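You operate a simulated robot arm through the tools that you are given. There is no shell and no other tool. Be economical: measure what you need, move in short steps, check, and stop when the job is done.

You are at the controls of a simulated robot arm. One attempt, no reset.

## Task
Put two of the kumquats from the round table top on the middle of the serving counter. Shut the glass door. Put the teal cup from the far end of the left bench on the front of the ice table and the white cup on the clear end of the cup bench. Take the number stand from the far end of the left bench and put it on top of the stacked lids there. Close the right sliding door. Turn the portion dial to 30 g. Stack the token marked "L6" from the top of the low cupboard on top of the token labelled "L4". Any order will do. Set down upright: cup, number stand.

Only the result counts: the job must be done as asked and must still hold three seconds after the hand-in. Knocking over, shifting, dropping, spilling or breaking anything else fails it. A push-on lid holds only when it is set on centred and level and pressed home; a screw cap is set on level and turned clockwise until tight.

## Robot
A 6-joint arm with a two-finger gripper on a trunk, on a base that drives. Base frame: it is fixed to the floor where the robot stands at the start and does not move with it; the origin is under the middle of the robot, x ahead of it, y to its left, z up. Lengths are in m, angles in degrees, forces in N, time in s.
Its first joint turns from -166.0 to 166.0 degrees. Places, roughly: clear end of the cup bench [-3, 2.8, 0.8]; cup [-6, 2.75, 0.75]; front of the ice table (19x52 cm) [-4.82, 1.3, 0.8]; glass door [-5.9, 1.6, 1.3]; kumquat (3x3x3 cm) [0.6, 0.1, 0.5]; middle of the serving counter (21x19 cm) [-1.14, -0.4, 0.78]; number stand [-5, 2.75, 0.75]; portion dial [-7.3, 1.5, 1]; right sliding door [-7.1, 1, 0.5]; stacked lids (10x10x9 cm) [-4.9, 3, 0.8]; token [-7.25, 1.25, 0.75]. Payload 1.71 kg.
The tool frame sits at the grasp point between the pads (the TCP): z along the fingers, y along the line on which they close. The tips reach 0.02 m beyond it. Largest opening 0.096 m; the body of the gripper starts 0.113 m behind the TCP.
Orientation is told as [roll, pitch, yaw] about the base's x, y, z axes, in that order, counted from this pose: with the fingers straight down and closing along the base's y, the tool's x points along the base's -x, its y along +y and its z along -z.

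## Interface
- The arm moves only by the tool play_rows. Its argument "moves" is a list of rows, each an object (a shift or turn left out is 0, a gripper value left out holds the last) with "rotation": the turn, a rotation vector about the tool's x, y, z in degrees, a list of three; "linear": the shift along the tool's x, y, z in m, a list of three; "claw": the opening, from 0 (shut) to 1 (fully open). In form: [{"rotation": [wx, wy, wz], "linear": [dx, dy, dz], "claw": claw}, ...]. A call has 1 to 8 rows; each row shifts and turns the commanded pose from where the row before left it, along the tool's axes as they then stand. Rows are played at 5 a second. More than 0.05 m and 8.6 degrees between two rows, or a gripper value outside its range, and nothing of the call is played. Where a pose cannot be reached the arm comes as near as it can. A force on the tool above 40 N (or 10 N above the force at the start of the call, whichever is more), or a blocked arm, ends the call early, and 0.2 s more pass. The fingers move at their own pace (about 0.045 m/s each) and stop on an object; they squeeze with about 20 N. The grip force told is the motor's: it shows also when the fingers shut on nothing. Time passes only in rows, and 0.2 s behind the last, so rows that do not move let the fingers close. The reply holds the time, the measured pose of the TCP, the force on the tool along the base axes, the opening and the grip force, in the units named above and with some noise, with the torque about the TCP (base axes, N m) and any sound that the robot's microphone picked up.
- Cameras (640 x 400 px; columns grow to the right, rows downward): "scene" is now at [-0.0137, 0.1467, 1.3993]; the picture's right is [-1.00, 0.06, 0.02], its down [0.05, 0.89, -0.46] and it looks along [-0.04, -0.46, -0.89] (base axes); focal length 214 px, centre (320, 200). "wrist" rides on the gripper at [0.066, 0.014, -0.145] in the tool frame; the picture's right is [-0.21, 0.98, 0.00], its down [-0.88, -0.18, -0.45] and it looks along [-0.44, -0.09, 0.90] (tool axes); focal length 275 px, centre (320, 200). There is no depth. A picture from a camera that has moved, and an enlarged one, comes with that camera's place and axes in the base frame and with its lens.
- capture(camera): a new picture of that camera. It takes no simulated time.
- lift_body(by): slides the trunk up (or, below 0, down) by that many m; the arm and the scene camera ride with it, the base frame stays. It gives what a move gives, with no picture.
- drive_base(legs): drives the robot by 1 to 6 legs, each [ahead, turn to the left] in m and degrees, along the robot's own axes; the way and the turn of a leg run together, so that a leg with both is an arc; at most 1.5 m and 180 degrees a leg. The arm and the cameras ride along, it lands a little off, and it stops where it bumps. It gives what a move gives.
- head_to(pan, tilt): turns the head with the scene camera to pan (to the left, within 143 degrees either way) and tilt (down, from -29 to 69), counted from straight ahead of the robot. It gives what a move gives.
- inspect(camera, box): a new picture of the part [left, top, right, bottom] of that camera's present view, enlarged. It takes no simulated time.
- sign_off(): hands the job in; it is judged then, once.

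Go step by step. Nothing tells you exact positions but the pictures and the camera data: compare them with the known pose of the tool, close in by small moves and look again before you grip or let go. The budget is 217 turns and 198 pictures, counting those below and the enlarged ones. Unless the task says otherwise, let go and move clear before handing in.

The tools are called after "Request:" as a command line: name --argument value ..., lists and objects as JSON in quotes. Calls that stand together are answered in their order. play_rows: Moves the arm, as the interface text tells. Its arguments: {"type":"object","properties":{"moves":{"type":"array","items":{"type":"object","properties":{"rotation":{"type":"array","items":{"type":"number"}},"linear":{"type":"array","items":{"type":"number"}},"claw":{"type":"number"}}}}},"required":["moves"]} The other tools are called the same way: lift_body (by) slides the trunk up or down; drive_base (legs) drives the base; head_to (pan, tilt) turns the head that bears the scene camera; capture (camera) takes a picture; inspect (camera, box) takes an enlarged picture of a part of a camera's view; sign_off () hands the job in.

At the start:

```text
time: 0.0
position: [0.5415, -0.2923, 1.0202]
orientation: [0.1, 0.0, 0.1]
force: [-0.1, -0.4, 0.0]
ft_torque: [0.01, 0.01, 0.0]
gripper_width: 0.0962
grip_force: 0.0
trunk travel left (down, up): [-0.025, 0.365]
robot x, y, heading: [0.0006, -0.0018, -0.3]
head pan, tilt: [-93.5, 62.7]
```

scene: 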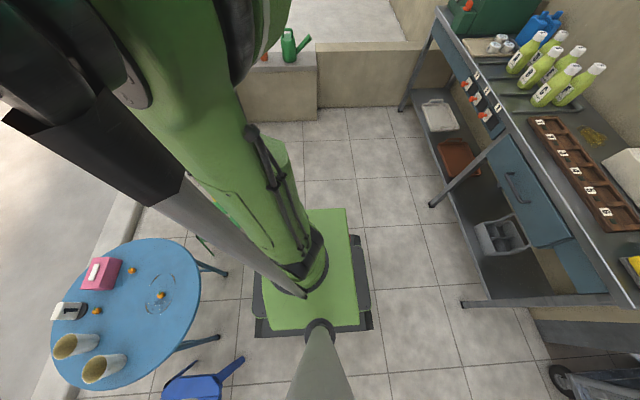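
wrist: 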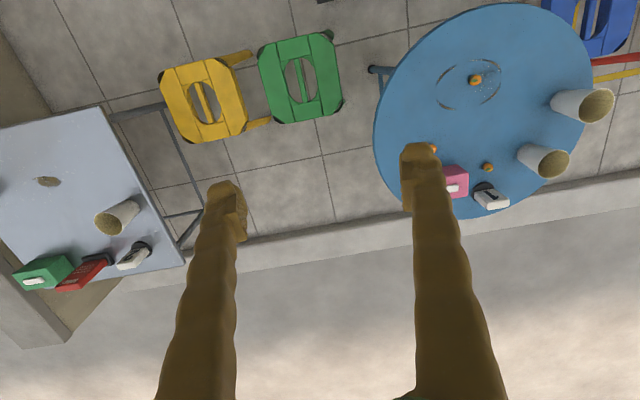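

I see the round table ahead with three kumquats, roughly at (0.58,0.06), (0.72,-0.04) and (0.80,0.09). I'll turn the head to see them better.

Request:
head_to --pan 0 --tilt 50

Request:
capture --camera "scene"

Request:
inspect --camera "wrist" --box '[360, 0, 640, 220]'

```text
time: 1.7
position: [0.5264, -0.2921, 1.0277]
orientation: [0.0, -0.8, 0.0]
force: [0.2, 0.6, -0.5]
ft_torque: [-0.01, 0.01, -0.02]
gripper_width: 0.0958
grip_force: 0.2
trunk travel left (down, up): [-0.025, 0.365]
robot x, y, heading: [-0.0045, -0.0012, -0.0]
head pan, tilt: [0.0, 50.0]
```

```text
195 pictures are left
camera scene: at [0.0674, 0.21, 1.4136], right [0.0, -1.0, 0.0], down [-0.78, 0.0, -0.63], along [0.63, 0.0, -0.78], focal length 214 px, centre (320, 200)
```

scene: 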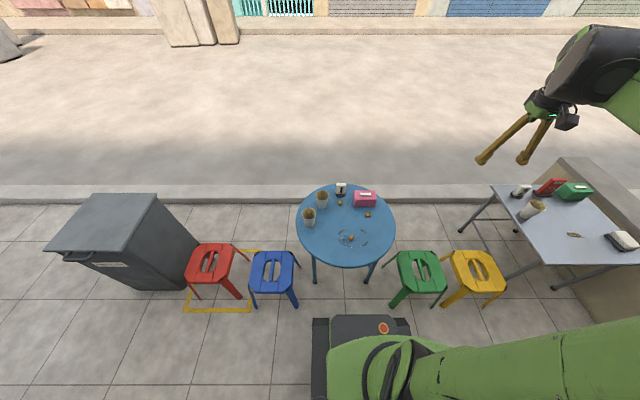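

```text
1.82 times, centred on (500, 110) of wrist
camera zoom: at [0.4607, -0.2791, 1.1721], right [0.21, 0.98, 0.0], down [0.87, -0.18, 0.46], along [0.45, -0.09, -0.89], focal length 500 px, centre (-7, 364)
```

zoom: 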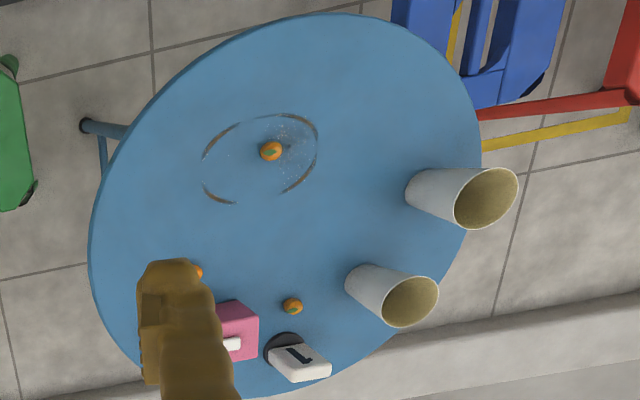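

Kumquat in the ring is at about (0.585, 0.055, 0.485). I move the open gripper above it.

Request:
play_rows --moves '[{"linear": [-0.0074, 0.0434, 0.02], "claw": 0.7}, {"linear": [-0.0074, 0.0434, 0.02]}, {"linear": [-0.0074, 0.0434, 0.02]}, {"linear": [-0.0074, 0.0434, 0.02]}, {"linear": [-0.0074, 0.0434, 0.02]}, {"linear": [-0.0074, 0.0434, 0.02]}, {"linear": [-0.0074, 0.0434, 0.02]}, {"linear": [-0.0074, 0.0434, 0.02]}]'

Request:
play_rows --moves '[{"linear": [0, 0, 0.04]}, {"linear": [0, 0, 0.04]}, {"linear": [0, 0, 0.04]}, {"linear": [0, 0, 0.04]}, {"linear": [0, 0, 0.04]}, {"linear": [0, 0, 0.04]}, {}]'

Request:
capture --camera "wrist"

Request:
capture --camera "scene"

```text
time: 3.5
position: [0.588, 0.0536, 0.8651]
orientation: [-0.1, -0.8, 0.0]
force: [-0.6, -0.7, 0.0]
ft_torque: [0.05, -0.02, 0.01]
gripper_width: 0.0672
grip_force: 0.0
trunk travel left (down, up): [-0.025, 0.365]
robot x, y, heading: [0.0014, -0.0026, -0.1]
head pan, tilt: [0.0, 50.0]
```

```text
time: 5.1
position: [0.5908, 0.0549, 0.6281]
orientation: [-0.1, -0.8, 0.0]
force: [0.9, -0.2, 0.0]
ft_torque: [0.03, -0.01, 0.02]
gripper_width: 0.0673
grip_force: 0.1
trunk travel left (down, up): [-0.025, 0.365]
robot x, y, heading: [-0.0032, -0.0032, -0.1]
head pan, tilt: [0.0, 50.0]
```

```text
193 pictures are left
camera wrist: at [0.5253, 0.0692, 0.7719], right [0.21, 0.98, 0.0], down [0.87, -0.18, 0.46], along [0.45, -0.09, -0.89], focal length 275 px, centre (320, 200)
```

wrist: 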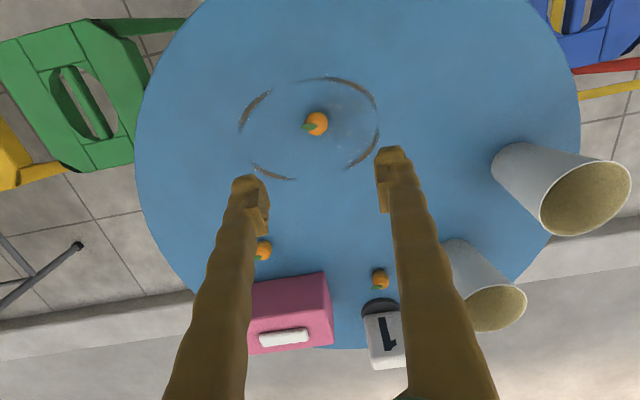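

```text
192 pictures are left
camera scene: at [0.0676, 0.2101, 1.4137], right [0.0, -1.0, 0.0], down [-0.78, 0.0, -0.63], along [0.63, 0.0, -0.78], focal length 214 px, centre (320, 200)
```

scene: 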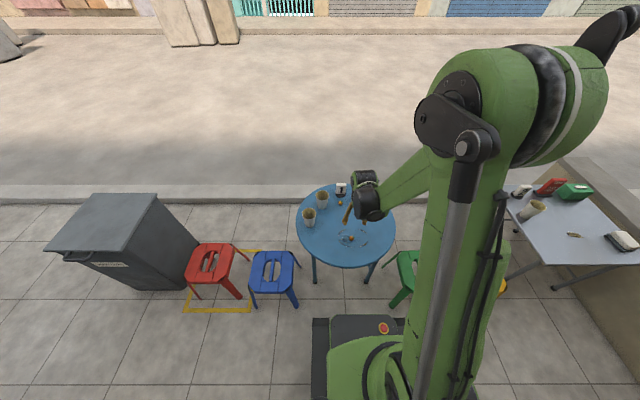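

Kumquat lies at about (0.584, 0.055, 0.487). I lower part of the way and check.

Request:
play_rows --moves '[{"linear": [0.006, 0, 0.04], "rotation": [0, -0.8, 0]}, {"linear": [0, 0, 0.04]}, {"linear": [0, 0, 0.025]}, {}]'

Request:
capture --camera "wrist"

```text
time: 6.1
position: [0.5841, 0.0525, 0.5234]
orientation: [0.1, -1.6, 0.1]
force: [0.8, 0.2, 1.1]
ft_torque: [0.03, -0.01, 0.01]
gripper_width: 0.0675
grip_force: 0.0
trunk travel left (down, up): [-0.025, 0.365]
robot x, y, heading: [0.0002, 0.0026, -0.0]
head pan, tilt: [0.0, 50.0]
```

```text
191 pictures are left
camera wrist: at [0.5159, 0.0662, 0.6663], right [0.21, 0.98, 0.01], down [0.86, -0.18, 0.47], along [0.46, -0.09, -0.88], focal length 275 px, centre (320, 200)
```

wrist: 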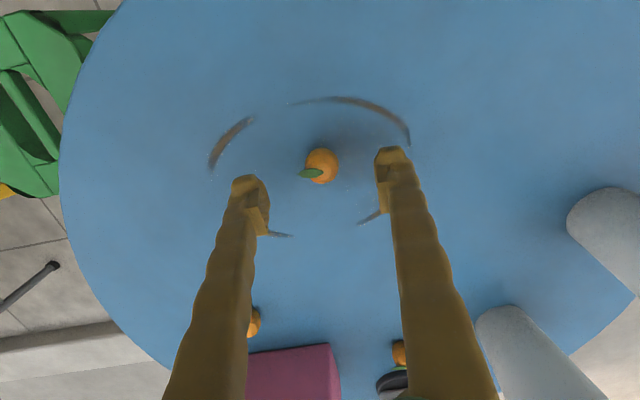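

Aligned; descend and grip.

Request:
play_rows --moves '[{"linear": [0.001, 0.001, 0.016], "rotation": [0, 1.6, 0]}, {"linear": [0, 0, 0.015]}, {}, {"claw": 0.1}, {}, {}, {}]'

Request:
capture --camera "wrist"

```text
time: 7.7
position: [0.5947, 0.056, 0.5011]
orientation: [0.0, 0.0, 0.0]
force: [-0.7, 0.9, -0.2]
ft_torque: [0.04, -0.03, 0.03]
gripper_width: 0.0096
grip_force: 0.1
out of reach, approached as far as the arm can: row 2
trunk travel left (down, up): [-0.025, 0.365]
robot x, y, heading: [-0.0, -0.0041, -0.1]
head pan, tilt: [0.0, 50.0]
```

```text
190 pictures are left
camera wrist: at [0.5303, 0.0696, 0.6465], right [0.21, 0.98, 0.0], down [0.88, -0.18, 0.44], along [0.43, -0.09, -0.9], focal length 275 px, centre (320, 200)
```

wrist: 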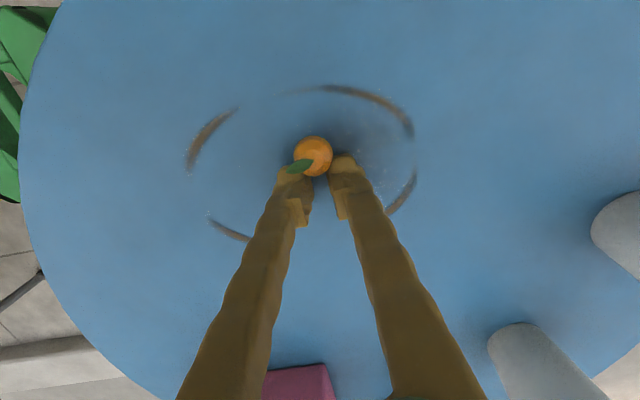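

The kumquat was just too near for the arm, so it slipped out of reach. I open, rise, and back the base off 0.1 m.

Request:
play_rows --moves '[{"claw": 0.7}, {}, {}, {"linear": [0, 0, -0.04]}, {"linear": [0, 0, -0.04]}, {"linear": [0, 0, -0.04]}]'

Request:
drive_base --legs '[[-0.1, 0]]'

Request:
capture --camera "wrist"

```text
time: 9.1
position: [0.5954, 0.0545, 0.6184]
orientation: [0.1, 0.1, 0.1]
force: [0.5, 0.1, -0.1]
ft_torque: [-0.04, 0.05, -0.02]
gripper_width: 0.0673
grip_force: 0.1
trunk travel left (down, up): [-0.025, 0.365]
robot x, y, heading: [0.0006, -0.002, 0.1]
head pan, tilt: [0.0, 50.0]
```

```text
time: 10.4
position: [0.4981, 0.0569, 0.6179]
orientation: [-0.1, 0.0, 0.2]
force: [-0.2, -1.1, 0.1]
ft_torque: [0.01, 0.02, 0.02]
gripper_width: 0.067
grip_force: 0.1
trunk travel left (down, up): [-0.025, 0.365]
robot x, y, heading: [-0.0942, -0.0033, 0.3]
head pan, tilt: [0.0, 50.0]
```

```text
189 pictures are left
camera wrist: at [0.4353, 0.0692, 0.7635], right [0.2, 0.98, 0.0], down [0.88, -0.18, 0.44], along [0.43, -0.09, -0.9], focal length 275 px, centre (320, 200)
```

wrist: 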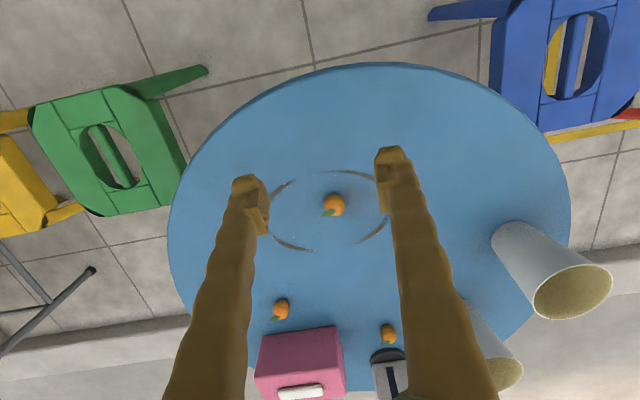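

Request:
play_rows --moves '[{"linear": [-0.04, -0.001, 0]}, {"linear": [-0.04, -0.001, 0.02]}, {"linear": [0, 0, 0.04]}, {"linear": [0, 0, 0.03]}, {}]'

Request:
capture --camera "wrist"

```text
time: 11.6
position: [0.5713, 0.0546, 0.5377]
orientation: [0.0, -0.9, 0.2]
force: [0.9, 0.2, -0.2]
ft_torque: [0.02, 0.04, 0.03]
gripper_width: 0.067
grip_force: 0.1
trunk travel left (down, up): [-0.025, 0.365]
robot x, y, heading: [-0.0956, -0.0018, 0.1]
head pan, tilt: [0.0, 50.0]
```

```text
188 pictures are left
camera wrist: at [0.505, 0.0679, 0.6824], right [0.2, 0.98, 0.0], down [0.87, -0.18, 0.46], along [0.45, -0.09, -0.89], focal length 275 px, centre (320, 200)
```

wrist: 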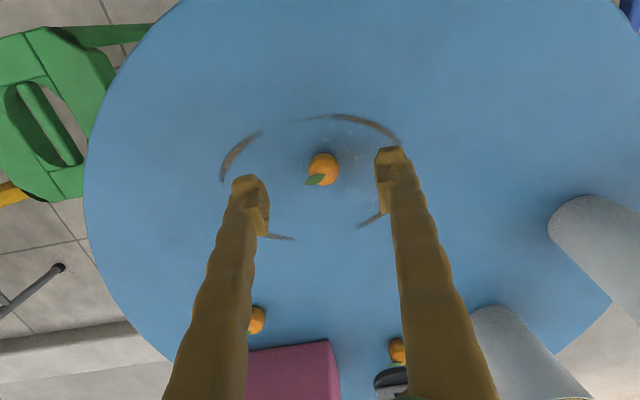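

Request:
play_rows --moves '[{"linear": [-0.006, 0.001, 0.02], "rotation": [0, 0.8, 0]}, {"linear": [0, 0, 0.024]}, {}, {"claw": 0.1}, {}, {}, {}]'

Request:
capture --camera "wrist"

```text
time: 12.2
position: [0.5699, 0.0561, 0.5058]
orientation: [-0.1, -0.9, 0.3]
force: [-0.3, 0.5, 0.0]
ft_torque: [-0.01, 0.04, 0.01]
gripper_width: 0.0672
grip_force: 0.0
trunk travel left (down, up): [-0.025, 0.365]
robot x, y, heading: [-0.1001, -0.0031, 0.2]
head pan, tilt: [0.0, 50.0]
stopped in row 3: the force on the tool passed its limit at 184 N (the readings are from after the stop); the commanded pose is now the measured one
```

```text
187 pictures are left
camera wrist: at [0.5038, 0.0684, 0.6502], right [0.2, 0.98, 0.0], down [0.87, -0.18, 0.46], along [0.45, -0.09, -0.89], focal length 275 px, centre (320, 200)
```

wrist: 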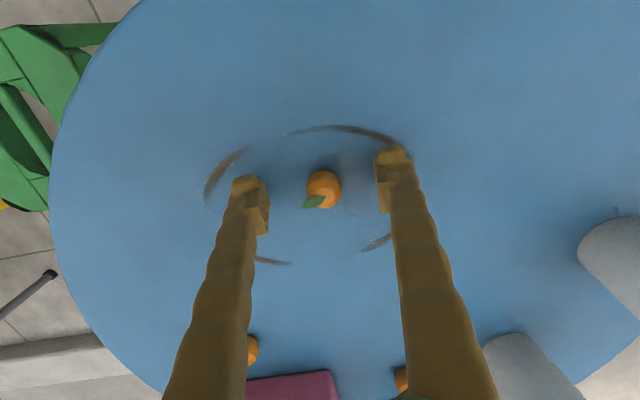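

Tips touched the table; table top is about 0.48. I shift slightly and close at this height.

Request:
play_rows --moves '[{"linear": [-0.006, 0.001, -0.001]}, {"claw": 0.1}, {}, {}, {}]'

Request:
capture --camera "wrist"

```text
time: 13.4
position: [0.5771, 0.056, 0.5083]
orientation: [0.0, -1.0, 0.2]
force: [0.8, 0.3, 0.0]
ft_torque: [0.0, 0.0, 0.01]
gripper_width: 0.0183
grip_force: 19.8
trunk travel left (down, up): [-0.025, 0.365]
robot x, y, heading: [-0.0974, -0.0004, 0.0]
head pan, tilt: [0.0, 50.0]
```

```text
186 pictures are left
camera wrist: at [0.5103, 0.069, 0.6517], right [0.2, 0.98, 0.0], down [0.87, -0.18, 0.46], along [0.45, -0.09, -0.89], focal length 275 px, centre (320, 200)
```

wrist: 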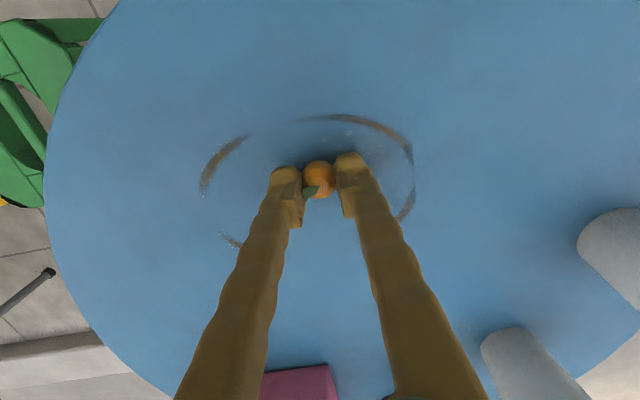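

Request:
play_rows --moves '[{"linear": [0, 0, -0.03]}, {"linear": [0, 0, -0.04]}, {"linear": [0, 0, -0.04]}]'

Request:
inspect --camera "wrist" --box '[220, 110, 420, 235]'

```text
time: 14.2
position: [0.5773, 0.0548, 0.6172]
orientation: [0.1, -0.9, 0.2]
force: [0.6, -0.1, -0.2]
ft_torque: [0.03, 0.05, 0.0]
gripper_width: 0.0179
grip_force: 20.1
trunk travel left (down, up): [-0.025, 0.365]
robot x, y, heading: [-0.0999, -0.004, 0.0]
head pan, tilt: [0.0, 50.0]
```

```text
3.20 times, centred on (320, 172) of wrist
camera zoom: at [0.511, 0.0688, 0.7611], right [0.2, 0.98, 0.0], down [0.87, -0.18, 0.46], along [0.45, -0.09, -0.89], focal length 881 px, centre (320, 288)
```

zoom: 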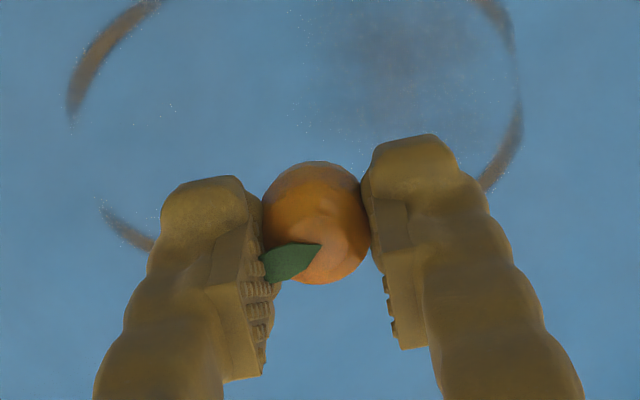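

Kumquat is held. Now look toward the serving counter behind-right.

Request:
head_to --pan -143 --tilt 35

Request:
capture --camera "scene"

Request:
head_to --pan 143 --tilt 20

Request:
capture --camera "scene"

```text
time: 16.5
position: [0.5772, 0.0552, 0.6162]
orientation: [0.0, -1.1, 0.2]
force: [-0.5, 0.8, -0.4]
ft_torque: [0.0, 0.0, -0.01]
gripper_width: 0.0184
grip_force: 19.8
trunk travel left (down, up): [-0.025, 0.365]
robot x, y, heading: [-0.0993, 0.0004, 0.2]
head pan, tilt: [-143.0, 35.0]
```

```text
184 pictures are left
camera scene: at [-0.1762, 0.1568, 1.4377], right [-0.6, 0.8, 0.01], down [0.44, 0.35, -0.83], along [-0.66, -0.49, -0.56], focal length 214 px, centre (320, 200)
```

scene: 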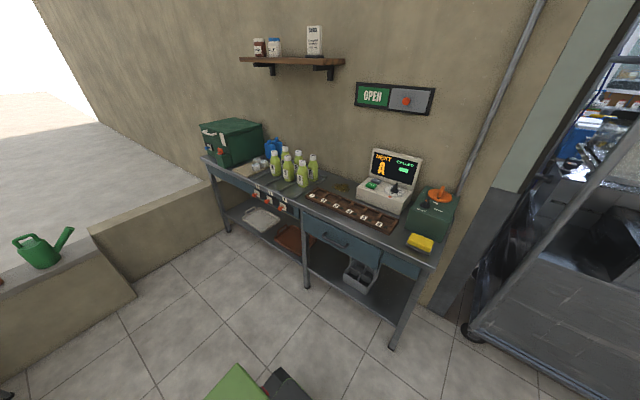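

```text
time: 20.4
position: [0.5764, 0.0554, 0.6157]
orientation: [0.0, -0.9, 0.2]
force: [0.3, -0.5, -0.9]
ft_torque: [0.03, 0.0, 0.02]
gripper_width: 0.0181
grip_force: 20.2
trunk travel left (down, up): [-0.025, 0.365]
robot x, y, heading: [-0.0921, -0.0037, 0.1]
head pan, tilt: [143.0, 20.0]
```

```text
183 pictures are left
camera scene: at [-0.1802, 0.2659, 1.4616], right [0.6, 0.8, -0.01], down [0.26, -0.21, -0.94], along [-0.76, 0.56, -0.33], focal length 214 px, centre (320, 200)
```

scene: 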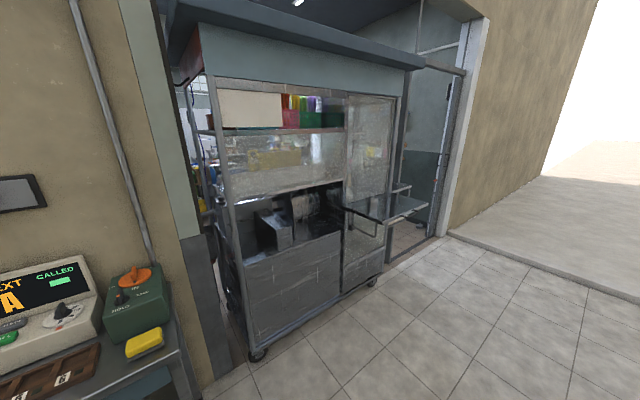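

Request:
head_to --pan -143 --tilt 40

Request:
inspect --camera "scene" --box '[240, 90, 480, 240]'

```text
time: 24.4
position: [0.577, 0.0555, 0.6155]
orientation: [-0.1, -0.9, 0.2]
force: [0.0, 0.2, -0.8]
ft_torque: [0.01, 0.04, 0.03]
gripper_width: 0.0175
grip_force: 20.0
trunk travel left (down, up): [-0.025, 0.365]
robot x, y, heading: [-0.099, -0.0008, -0.1]
head pan, tilt: [-143.0, 40.0]
```

```text
2.67 times, centred on (360, 165) of scene
camera zoom: at [-0.1739, 0.1587, 1.4301], right [-0.6, 0.8, 0.01], down [0.5, 0.39, -0.77], along [-0.62, -0.46, -0.63], focal length 572 px, centre (213, 293)
```

zoom: 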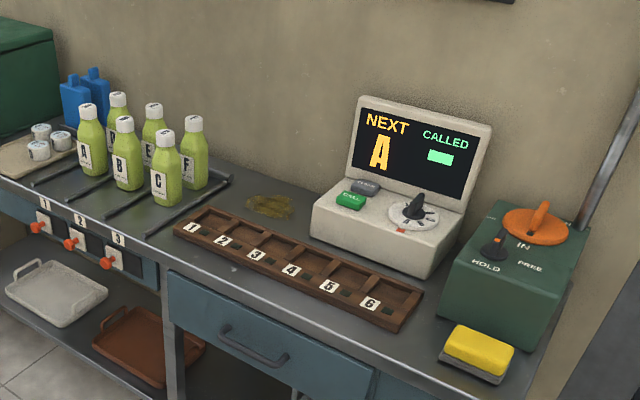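

Counter middle is clear around (-1.14,-0.4), between bottles, tray and till. I raise the fruit, back up and turn toward the counter.

Request:
play_rows --moves '[{"linear": [0, 0, -0.05]}, {"linear": [0, 0, -0.05]}, {"linear": [0, 0, -0.05]}, {"linear": [0, 0, -0.05]}, {"linear": [0, 0, -0.05]}, {"linear": [0, 0, -0.05]}, {"linear": [0, 0, -0.05]}, {"linear": [0, 0, -0.05]}]'

Request:
drive_base --legs '[[-0.3, 0], [0, -151.6]]'

Request:
head_to --pan 0 --tilt 50

Request:
capture --camera "scene"

Request:
capture --camera "wrist"

```text
time: 26.2
position: [0.5722, 0.0586, 1.0185]
orientation: [0.0, -0.9, 0.3]
force: [0.6, 0.4, -0.5]
ft_torque: [0.0, 0.04, 0.0]
gripper_width: 0.0172
grip_force: 20.4
trunk travel left (down, up): [-0.025, 0.365]
robot x, y, heading: [-0.0981, -0.0044, 0.3]
head pan, tilt: [-143.0, 40.0]
```

```text
time: 38.4
position: [-0.9552, -0.3884, 1.0187]
orientation: [-0.1, -1.0, -150.1]
force: [-0.3, 0.1, 0.6]
ft_torque: [-0.02, 0.02, -0.04]
gripper_width: 0.016
grip_force: 20.2
trunk travel left (down, up): [-0.025, 0.365]
robot x, y, heading: [-0.3985, -0.0075, -150.1]
head pan, tilt: [-143.0, 40.0]
```

```text
time: 40.7
position: [-0.9412, -0.3806, 1.0286]
orientation: [0.0, -1.8, -150.1]
force: [0.2, 0.2, -0.2]
ft_torque: [0.03, 0.0, 0.0]
gripper_width: 0.0154
grip_force: 20.1
trunk travel left (down, up): [-0.025, 0.365]
robot x, y, heading: [-0.4004, -0.0125, -150.1]
head pan, tilt: [0.0, 50.0]
```

```text
181 pictures are left
camera scene: at [-0.3577, -0.2246, 1.4136], right [-0.5, 0.87, 0.0], down [0.67, 0.39, -0.63], along [-0.55, -0.31, -0.78], focal length 214 px, centre (320, 200)
```

scene: 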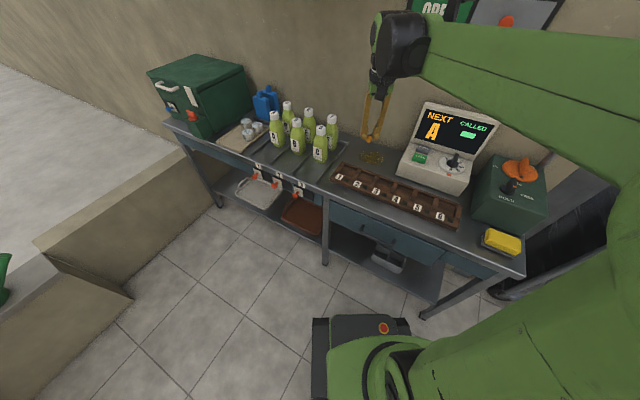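

```text
180 pictures are left
camera wrist: at [-0.8726, -0.3584, 1.1713], right [0.31, -0.95, 0.01], down [-0.84, -0.27, 0.47], along [-0.45, -0.15, -0.88], focal length 275 px, centre (320, 200)
```

wrist: 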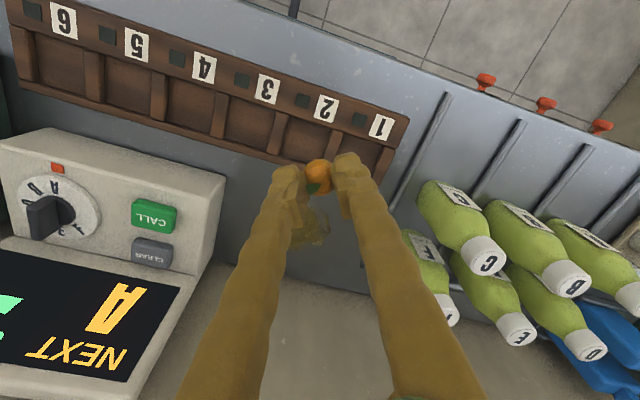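

The fruit is creeping in the grip, so I move quickly over the target (-1.16,-0.43).

Request:
play_rows --moves '[{"linear": [-0.0428, -0.0134, 0], "rotation": [0, 1.8, 0]}, {"linear": [-0.0428, -0.0134, 0]}, {"linear": [-0.0428, -0.0134, 0]}, {"linear": [-0.0428, -0.0134, 0]}, {"linear": [-0.0428, -0.0134, 0]}, {"linear": [0, 0, 0.05]}, {"linear": [0, 0, 0.05]}, {"linear": [0, 0, 0.04]}]'

Request:
capture --camera "wrist"

Request:
inspect --camera "scene" --box '[260, 60, 500, 210]'

```text
time: 42.5
position: [-1.1598, -0.4299, 0.8892]
orientation: [0.0, 0.1, -150.1]
force: [0.9, -1.0, -0.3]
ft_torque: [-0.01, 0.04, 0.02]
gripper_width: 0.0151
grip_force: 20.2
trunk travel left (down, up): [-0.025, 0.365]
robot x, y, heading: [-0.3996, -0.0109, -150.2]
head pan, tilt: [0.0, 50.0]
```

```text
179 pictures are left
camera wrist: at [-1.0953, -0.4093, 1.0341], right [0.31, -0.95, 0.0], down [-0.85, -0.28, 0.44], along [-0.42, -0.14, -0.9], focal length 275 px, centre (320, 200)
```

wrist: 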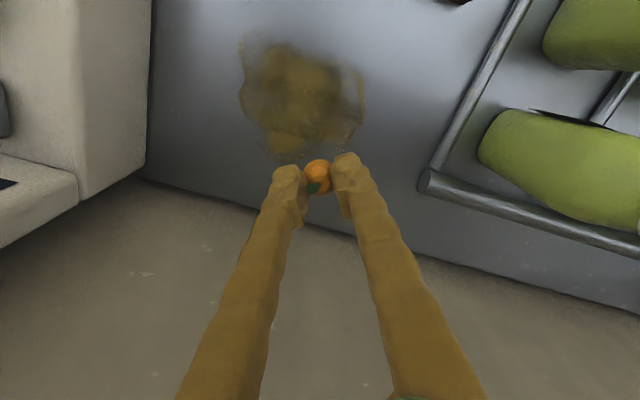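

```text
2.67 times, centred on (380, 135) of scene
camera zoom: at [-0.3577, -0.2245, 1.4136], right [-0.5, 0.87, 0.0], down [0.67, 0.39, -0.63], along [-0.55, -0.31, -0.78], focal length 572 px, centre (160, 373)
```

zoom: 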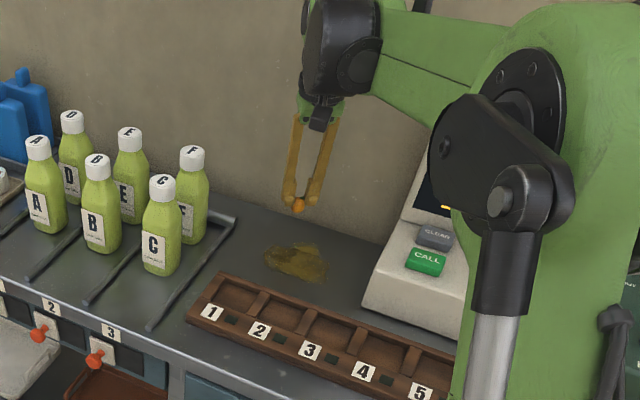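

Request:
play_rows --moves '[{"linear": [0, 0, 0.04]}, {"linear": [0, 0, 0.02]}, {}]'

Request:
inspect --camera "scene" --box '[320, 100, 440, 175]'

Request:
capture --camera "wrist"

```text
time: 43.3
position: [-1.1595, -0.4312, 0.8271]
orientation: [-0.1, 0.1, -150.1]
force: [0.1, 0.4, 0.5]
ft_torque: [0.01, -0.01, 0.0]
gripper_width: 0.0152
grip_force: 19.6
trunk travel left (down, up): [-0.025, 0.365]
robot x, y, heading: [-0.4002, -0.0089, -150.2]
head pan, tilt: [0.0, 50.0]
```

```text
5.33 times, centred on (380, 138) of scene
camera zoom: at [-0.358, -0.2247, 1.4136], right [-0.5, 0.87, 0.0], down [0.67, 0.39, -0.63], along [-0.55, -0.31, -0.78], focal length 1144 px, centre (0, 533)
```

zoom: 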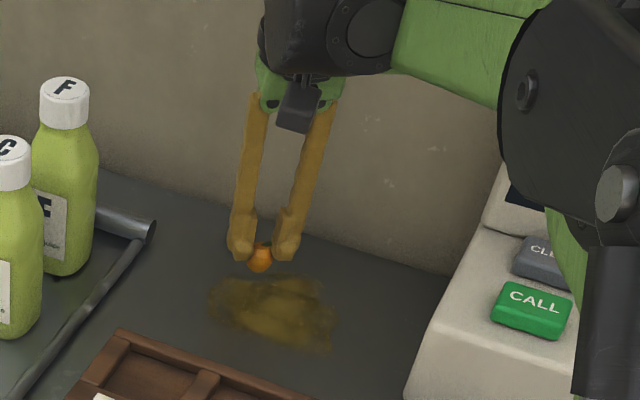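

```text
176 pictures are left
camera wrist: at [-1.095, -0.4118, 0.9733], right [0.31, -0.95, 0.0], down [-0.85, -0.28, 0.44], along [-0.42, -0.14, -0.9], focal length 275 px, centre (320, 200)
```

wrist: 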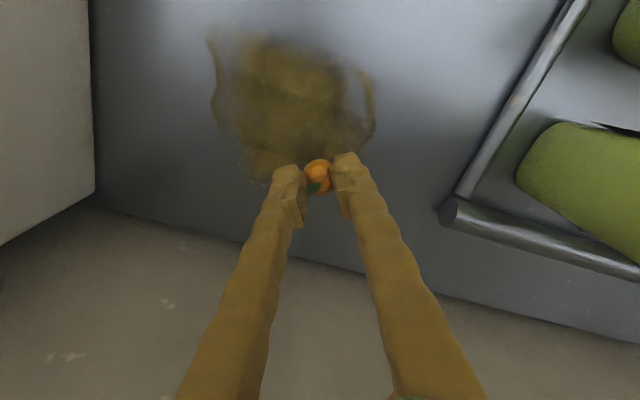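

Request:
play_rows --moves '[{"linear": [0, 0, 0.005]}, {"linear": [0, 0, 0.005]}, {"linear": [0, 0, 0.004]}, {}]'

Request:
inspect --camera "scene" --box '[340, 120, 404, 160]'

```text
time: 44.3
position: [-1.1608, -0.431, 0.8136]
orientation: [0.0, 0.1, -150.0]
force: [-0.3, -0.1, 2.8]
ft_torque: [0.02, 0.04, -0.01]
gripper_width: 0.0148
grip_force: 19.7
trunk travel left (down, up): [-0.025, 0.365]
robot x, y, heading: [-0.4013, -0.0095, -150.0]
head pan, tilt: [0.0, 50.0]
```

```text
10.00 times, centred on (372, 140) of scene
camera zoom: at [-0.3578, -0.2246, 1.4137], right [-0.5, 0.87, 0.0], down [0.67, 0.39, -0.63], along [-0.55, -0.31, -0.78], focal length 2145 px, centre (-200, 800)
```

zoom: 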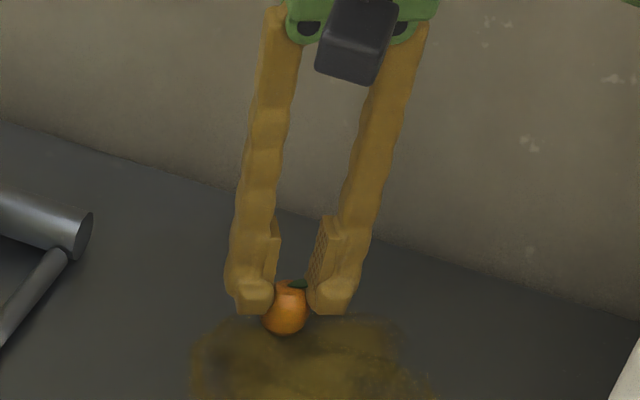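

Contact force shows (2.8 N): the fruit touches the counter. Release gently and rise.

Request:
play_rows --moves '[{"claw": 0.25}, {"claw": 0.4}, {"claw": 0.55}, {}, {"linear": [0, 0, -0.02]}, {"linear": [0, 0, -0.04]}, {"linear": [0, 0, -0.05]}, {"linear": [0, 0, -0.05]}]'

Request:
capture --camera "wrist"

```text
time: 46.1
position: [-1.1578, -0.4301, 0.9766]
orientation: [0.0, 0.2, -150.1]
force: [0.3, -0.1, -0.6]
ft_torque: [0.04, -0.04, 0.0]
gripper_width: 0.0528
grip_force: 0.2
trunk travel left (down, up): [-0.025, 0.365]
robot x, y, heading: [-0.4017, -0.0087, -150.4]
head pan, tilt: [0.0, 50.0]
```

```text
174 pictures are left
camera wrist: at [-1.0929, -0.4097, 1.1222], right [0.31, -0.95, 0.0], down [-0.85, -0.28, 0.44], along [-0.42, -0.14, -0.9], focal length 275 px, centre (320, 200)
```

wrist: 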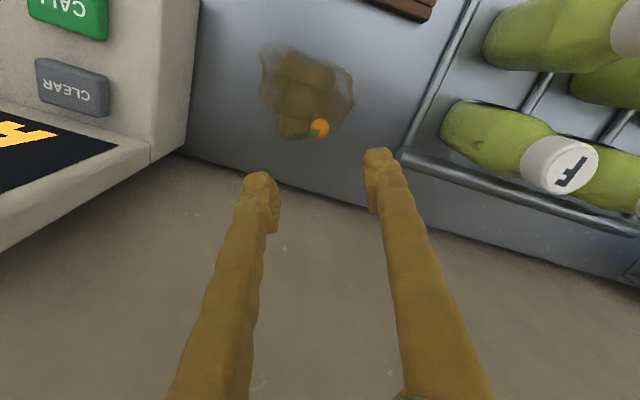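

First kumquat placed at (-1.157,-0.431). Return for the second one.

Request:
play_rows --moves '[{"linear": [0.04, 0.0, -0.02], "claw": 0.6}, {"linear": [0.04, 0.0, -0.02]}, {"linear": [0.04, 0.0, -0.02]}, {"linear": [0.03, 0.01, -0.02]}]'

Request:
drive_base --legs '[[0, 150.2], [0.3, 0]]'

Request:
capture --camera "wrist"

```text
time: 47.1
position: [-1.0264, -0.3623, 1.0552]
orientation: [0.0, 0.1, -150.1]
force: [-0.5, 0.7, -0.1]
ft_torque: [0.01, -0.02, 0.03]
gripper_width: 0.0576
grip_force: 0.0
trunk travel left (down, up): [-0.025, 0.365]
robot x, y, heading: [-0.4021, -0.0095, -150.0]
head pan, tilt: [0.0, 50.0]
```

```text
time: 59.3
position: [0.6188, -0.0154, 1.0551]
orientation: [-0.1, 0.1, 0.1]
force: [-0.6, 0.2, -0.2]
ft_torque: [0.01, 0.05, 0.04]
gripper_width: 0.0576
grip_force: 0.0
trunk travel left (down, up): [-0.025, 0.365]
robot x, y, heading: [-0.0987, -0.006, -0.3]
head pan, tilt: [0.0, 50.0]
```

```text
173 pictures are left
camera wrist: at [0.5554, -0.0014, 1.1999], right [0.2, 0.98, 0.0], down [0.88, -0.18, 0.44], along [0.43, -0.09, -0.9], focal length 275 px, centre (320, 200)
```

wrist: 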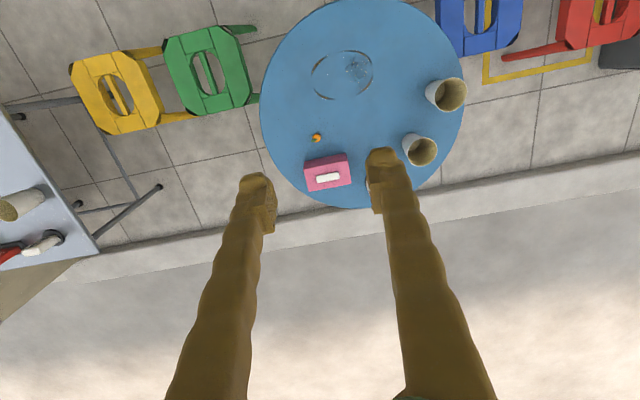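

Request:
play_rows --moves '[{"linear": [-0.025, -0.0078, 0.04]}, {"linear": [-0.025, -0.0078, 0.04]}, {"linear": [-0.025, -0.0078, 0.04]}, {"linear": [-0.025, -0.0078, 0.04]}, {"linear": [0, 0, 0.05]}, {"linear": [0, 0, 0.05]}, {"linear": [0, 0, 0.05]}, {"linear": [0, 0, 0.05]}]'

Request:
play_rows --moves '[{"linear": [0, 0, 0.04]}, {"linear": [0, 0, 0.04]}, {}]'

Request:
capture --camera "wrist"

```text
time: 61.1
position: [0.7073, -0.045, 0.7061]
orientation: [0.0, -0.8, 0.1]
force: [-0.5, -0.7, 0.5]
ft_torque: [-0.02, -0.06, -0.03]
gripper_width: 0.0576
grip_force: 0.1
trunk travel left (down, up): [-0.025, 0.365]
robot x, y, heading: [-0.0974, -0.0069, 0.1]
head pan, tilt: [0.0, 50.0]
```

```text
time: 61.9
position: [0.7097, -0.0478, 0.6255]
orientation: [0.0, -0.8, 0.1]
force: [-1.2, -0.3, 0.7]
ft_torque: [-0.02, -0.04, 0.01]
gripper_width: 0.0577
grip_force: 0.0
trunk travel left (down, up): [-0.025, 0.365]
robot x, y, heading: [-0.0999, -0.0087, -0.2]
head pan, tilt: [0.0, 50.0]
```

```text
172 pictures are left
camera wrist: at [0.6438, -0.0344, 0.7705], right [0.2, 0.98, 0.0], down [0.87, -0.18, 0.46], along [0.45, -0.09, -0.89], focal length 275 px, centre (320, 200)
```

wrist: 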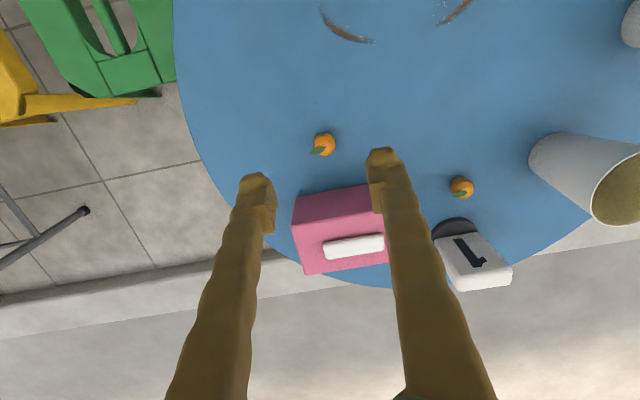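

Request:
play_rows --moves '[{"linear": [-0.01, 0.003, 0.04], "rotation": [0, 0.8, 0]}, {"linear": [0, 0, 0.04]}, {"linear": [0, 0, 0.02]}, {}]'

Request:
capture --camera "wrist"

```text
time: 62.9
position: [0.7213, -0.0424, 0.5262]
orientation: [0.0, 0.0, 0.1]
force: [-0.6, -0.7, -0.2]
ft_torque: [0.01, 0.02, 0.05]
gripper_width: 0.0573
grip_force: 0.0
trunk travel left (down, up): [-0.025, 0.365]
robot x, y, heading: [-0.0959, -0.0127, -0.0]
head pan, tilt: [0.0, 50.0]
```

```text
171 pictures are left
camera wrist: at [0.6581, -0.0297, 0.6715], right [0.2, 0.98, 0.0], down [0.88, -0.18, 0.44], along [0.43, -0.09, -0.9], focal length 275 px, centre (320, 200)
```

wrist: 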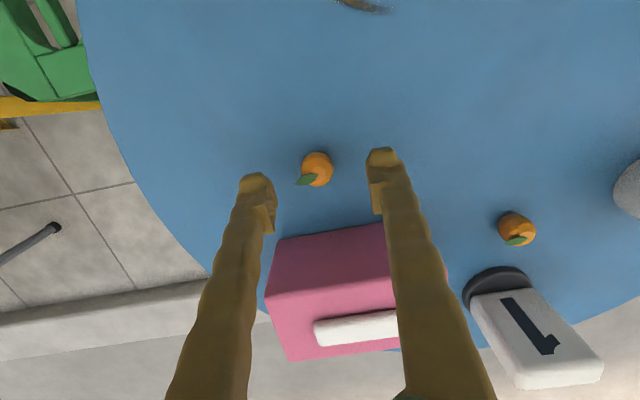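

Request:
play_rows --moves '[{"linear": [0.001, -0.002, 0.015]}, {"linear": [0, 0, 0.009]}, {"claw": 0.1}, {}, {}, {}]'

Request:
inspect --camera "wrist" --box '[220, 110, 420, 235]'

```text
time: 64.3
position: [0.7204, -0.0462, 0.5017]
orientation: [0.0, 0.0, 0.1]
force: [-0.7, -0.2, 1.1]
ft_torque: [0.02, 0.0, 0.04]
gripper_width: 0.0196
grip_force: 19.9
trunk travel left (down, up): [-0.025, 0.365]
robot x, y, heading: [-0.1007, -0.0078, -0.3]
head pan, tilt: [0.0, 50.0]
```

```text
3.20 times, centred on (320, 172) of wrist
camera zoom: at [0.6559, -0.0325, 0.6474], right [0.2, 0.98, 0.0], down [0.88, -0.18, 0.44], along [0.43, -0.09, -0.9], focal length 881 px, centre (320, 288)
```

zoom: 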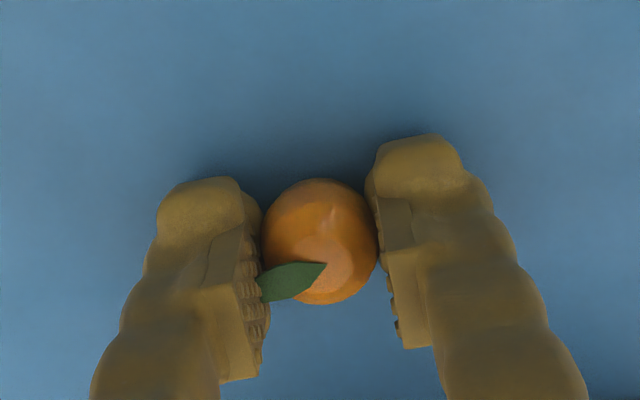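

Request:
play_rows --moves '[{"linear": [0, 0, -0.05]}, {"linear": [0, 0, -0.05]}, {"linear": [0, 0, -0.05]}, {"linear": [0, 0, -0.05]}, {"linear": [0, 0, -0.05]}, {"linear": [0, 0, -0.05]}, {"linear": [0, 0, -0.05]}, {"linear": [0, 0, -0.05]}]'

Request:
play_rows --moves '[{"linear": [0.025, 0, -0.04]}, {"linear": [0.025, 0, -0.04]}, {"linear": [0.025, 0, -0.04]}, {"linear": [0.025, 0, -0.04]}]'

Request:
drive_base --legs '[[-0.3, 0], [0, -150]]'

Request:
capture --camera "wrist"

```text
time: 66.1
position: [0.7196, -0.0444, 0.9054]
orientation: [0.0, 0.0, 0.1]
force: [0.9, -0.6, -0.7]
ft_torque: [-0.04, 0.05, 0.0]
gripper_width: 0.0191
grip_force: 20.2
trunk travel left (down, up): [-0.025, 0.365]
robot x, y, heading: [-0.0981, -0.0068, -0.3]
head pan, tilt: [0.0, 50.0]
```

```text
time: 67.1
position: [0.6207, -0.0432, 1.0625]
orientation: [0.0, 0.2, 0.1]
force: [0.5, -0.7, 0.3]
ft_torque: [0.01, 0.07, 0.0]
gripper_width: 0.0188
grip_force: 19.9
trunk travel left (down, up): [-0.025, 0.365]
robot x, y, heading: [-0.1004, -0.0083, -0.3]
head pan, tilt: [0.0, 50.0]
```

```text
time: 79.6
position: [-1.0674, -0.2892, 1.0617]
orientation: [0.1, 0.0, -154.2]
force: [1.2, 0.6, 0.6]
ft_torque: [0.01, 0.02, -0.04]
gripper_width: 0.0185
grip_force: 19.8
trunk travel left (down, up): [-0.025, 0.365]
robot x, y, heading: [-0.3968, -0.0136, -154.6]
head pan, tilt: [0.0, 50.0]
```

```text
169 pictures are left
camera wrist: at [-1.0007, -0.2741, 1.2077], right [0.24, -0.97, 0.0], down [-0.87, -0.22, 0.44], along [-0.43, -0.11, -0.9], focal length 275 px, centre (320, 200)
```

wrist: 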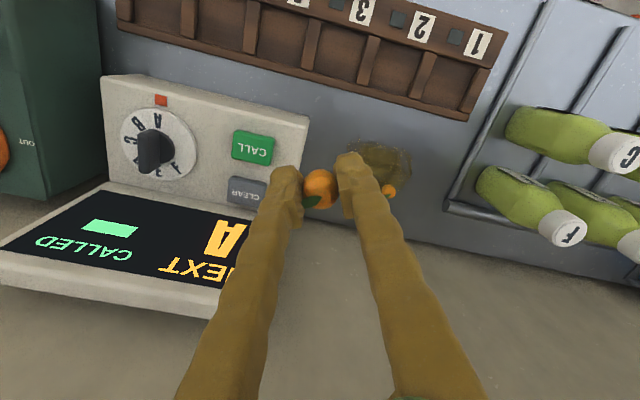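

Request:
play_rows --moves '[{"linear": [-0.033, 0.034, 0]}, {"linear": [-0.033, 0.034, 0]}, {"linear": [0, 0, 0.05]}, {"linear": [0, 0, 0.05]}, {"linear": [0, 0, 0.05]}, {"linear": [0, 0, 0.04]}, {"linear": [0, 0, 0.03]}, {}]'

Request:
capture --camera "wrist"

Request:
inspect --camera "scene" --box '[300, 90, 460, 190]'

```text
time: 81.4
position: [-1.0855, -0.3747, 0.8567]
orientation: [0.0, -0.9, -154.2]
force: [-0.4, 0.4, -0.1]
ft_torque: [-0.02, -0.01, 0.04]
gripper_width: 0.0182
grip_force: 19.3
trunk travel left (down, up): [-0.025, 0.365]
robot x, y, heading: [-0.4006, -0.0186, -154.6]
head pan, tilt: [0.0, 50.0]
```

```text
168 pictures are left
camera wrist: at [-1.0158, -0.3583, 1.0008], right [0.24, -0.97, 0.0], down [-0.86, -0.21, 0.46], along [-0.44, -0.11, -0.89], focal length 275 px, centre (320, 200)
```

wrist: 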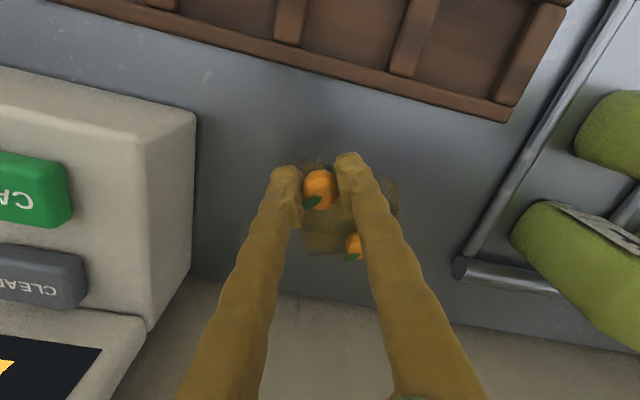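

```text
4.00 times, centred on (380, 140) of scene
camera zoom: at [-0.3734, -0.2344, 1.4137], right [-0.43, 0.9, 0.0], down [0.7, 0.33, -0.63], along [-0.57, -0.27, -0.78], focal length 858 px, centre (80, 440)
```

zoom: 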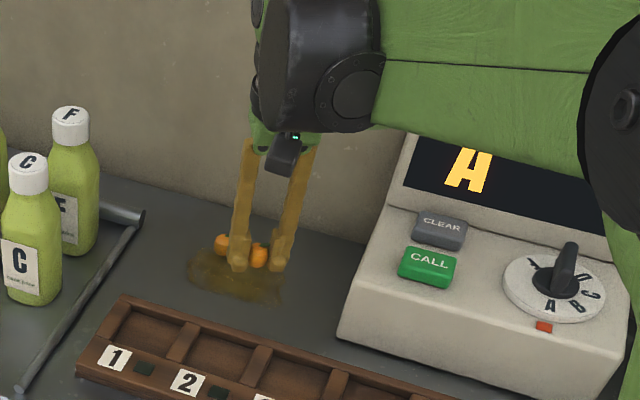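

Request:
play_rows --moves '[{"linear": [0, 0, 0.025]}, {"linear": [0, 0, 0.012]}, {"linear": [0, 0, 0.006]}, {}]'

Request:
inspect --camera "scene" --box '[340, 120, 420, 170]'

```text
time: 82.4
position: [-1.0871, -0.374, 0.8113]
orientation: [0.0, -0.8, -154.2]
force: [0.1, -0.5, -0.8]
ft_torque: [-0.01, -0.03, 0.01]
gripper_width: 0.0183
grip_force: 19.8
trunk travel left (down, up): [-0.025, 0.365]
robot x, y, heading: [-0.3987, -0.0187, -154.5]
head pan, tilt: [0.0, 50.0]
```

```text
8.00 times, centred on (380, 145) of scene
camera zoom: at [-0.3734, -0.2344, 1.4136], right [-0.43, 0.9, 0.0], down [0.7, 0.33, -0.63], along [-0.57, -0.27, -0.78], focal length 1716 px, centre (-160, 640)
```

zoom: 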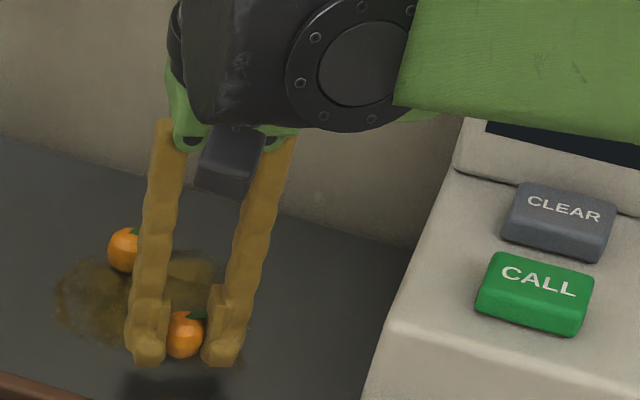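

Continue down in small steps until contact.

Request:
play_rows --moves '[{"linear": [0, 0, 0.004]}, {"linear": [0, 0, 0.003]}, {}]'

```text
time: 83.2
position: [-1.087, -0.3748, 0.8036]
orientation: [0.1, -0.9, -154.1]
force: [0.0, 0.1, -0.4]
ft_torque: [-0.01, -0.01, -0.05]
gripper_width: 0.0181
grip_force: 19.9
trunk travel left (down, up): [-0.025, 0.365]
robot x, y, heading: [-0.3973, -0.0193, -154.8]
head pan, tilt: [0.0, 50.0]
```

Request:
play_rows --moves '[{"linear": [0, 0, 0.003]}, {"linear": [0, 0, 0.002]}, {}]'

Request:
inspect --camera "scene" --box '[340, 140, 388, 170]'

```text
time: 84.0
position: [-1.0857, -0.374, 0.7991]
orientation: [0.0, -0.9, -154.2]
force: [-7.4, -6.7, 33.0]
ft_torque: [-0.11, 0.07, 0.0]
gripper_width: 0.018
grip_force: 20.6
trunk travel left (down, up): [-0.025, 0.365]
robot x, y, heading: [-0.4005, -0.0172, -154.4]
head pan, tilt: [0.0, 50.0]
```

```text
13.33 times, centred on (364, 155) of scene
camera zoom: at [-0.3719, -0.2337, 1.414], right [-0.43, 0.9, 0.0], down [0.7, 0.33, -0.63], along [-0.57, -0.27, -0.78], focal length 2860 px, centre (-267, 800)
```

zoom: 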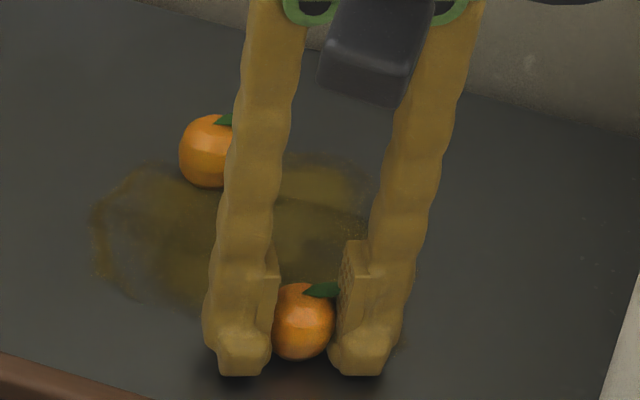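

Tips have reached the counter; ease up 2 mm and release.

Request:
play_rows --moves '[{"linear": [0, 0, -0.002]}, {"claw": 0.25}, {"claw": 0.4}, {"claw": 0.5}, {}, {"linear": [0, 0, -0.03]}, {"linear": [0, 0, -0.05]}, {"linear": [0, 0, -0.05]}]'

Request:
capture --camera "wrist"

```text
time: 85.8
position: [-1.0806, -0.3722, 0.931]
orientation: [0.1, -0.7, -154.2]
force: [-0.3, -0.2, -0.4]
ft_torque: [-0.01, -0.01, -0.03]
gripper_width: 0.0479
grip_force: 0.2
trunk travel left (down, up): [-0.025, 0.365]
robot x, y, heading: [-0.3993, -0.0188, -154.5]
head pan, tilt: [0.0, 50.0]
```

```text
164 pictures are left
camera wrist: at [-1.0131, -0.3568, 1.0748], right [0.24, -0.97, 0.0], down [-0.86, -0.21, 0.46], along [-0.44, -0.11, -0.89], focal length 275 px, centre (320, 200)
```

wrist: 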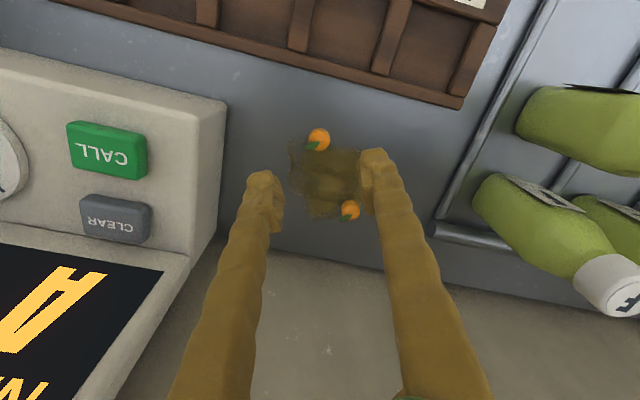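

Both kumquats are in place. Now tuck the arm up and turn to look at the passage into the kitchen.

Request:
play_rows --moves '[{"linear": [0, 0, -0.05]}, {"linear": [0.03, 0, -0.04]}, {"linear": [0.03, 0, -0.04]}, {"linear": [0.04, 0, -0.03], "claw": 0.3}, {"linear": [0.04, 0, -0.03]}]'

Request:
drive_base --legs '[[0, 122], [0, 122.5], [1.2, 0]]'

Request:
head_to --pan 90 --tilt 25

Request:
capture --camera "scene"

```text
time: 87.0
position: [-0.958, -0.3108, 1.1205]
orientation: [0.0, -0.8, -154.2]
force: [-0.7, -0.8, 0.4]
ft_torque: [0.0, -0.07, 0.01]
gripper_width: 0.0286
grip_force: 0.1
trunk travel left (down, up): [-0.025, 0.365]
robot x, y, heading: [-0.3967, -0.0176, -154.5]
head pan, tilt: [0.0, 50.0]
```

```text
time: 111.2
position: [-0.4468, 1.8283, 1.1197]
orientation: [0.0, -0.8, 90.5]
force: [0.6, -0.9, 0.1]
ft_torque: [0.06, 0.0, -0.01]
gripper_width: 0.0289
grip_force: 0.1
trunk travel left (down, up): [-0.025, 0.365]
robot x, y, heading: [-0.4196, 1.2018, 90.3]
head pan, tilt: [0.0, 50.0]
```

```text
time: 112.9
position: [-0.4467, 1.8121, 1.1289]
orientation: [0.1, -1.6, 90.6]
force: [-0.8, 1.0, -0.6]
ft_torque: [-0.02, 0.02, 0.04]
gripper_width: 0.0287
grip_force: 0.1
trunk travel left (down, up): [-0.025, 0.365]
robot x, y, heading: [-0.4206, 1.1982, 90.3]
head pan, tilt: [90.0, 25.0]
```

```text
163 pictures are left
camera scene: at [-0.7239, 1.1928, 1.4523], right [0.0, 1.0, -0.02], down [0.42, -0.01, -0.91], along [-0.91, -0.01, -0.42], focal length 214 px, centre (320, 200)
```

scene: 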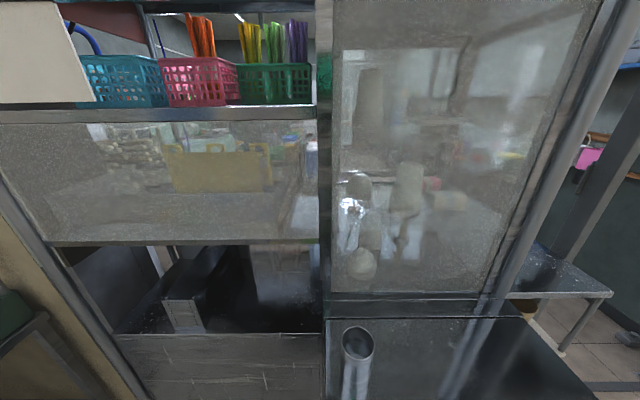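

Request:
drive_base --legs '[[1.2, 0]]'

Request:
capture --camera "scene"

```text
time: 121.1
position: [-0.4229, 2.9997, 1.1284]
orientation: [0.1, -1.6, 89.1]
force: [-0.5, -0.4, 0.4]
ft_torque: [0.01, 0.01, -0.01]
gripper_width: 0.0287
grip_force: 0.0
trunk travel left (down, up): [-0.025, 0.365]
robot x, y, heading: [-0.4097, 2.387, 88.6]
head pan, tilt: [90.0, 25.0]
```

```text
162 pictures are left
camera scene: at [-0.715, 2.3877, 1.4523], right [0.02, 1.0, -0.02], down [0.42, -0.02, -0.91], along [-0.91, 0.01, -0.42], focal length 214 px, centre (320, 200)
```

scene: 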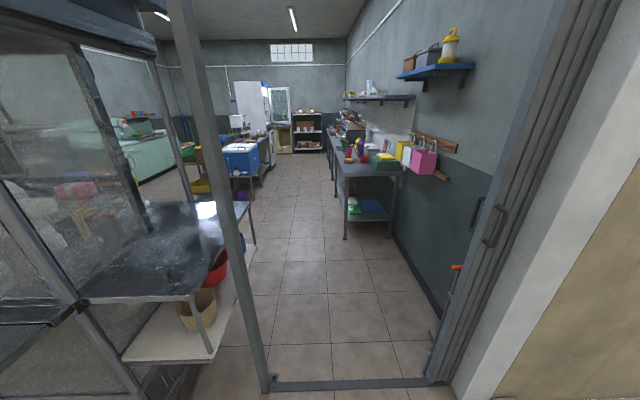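

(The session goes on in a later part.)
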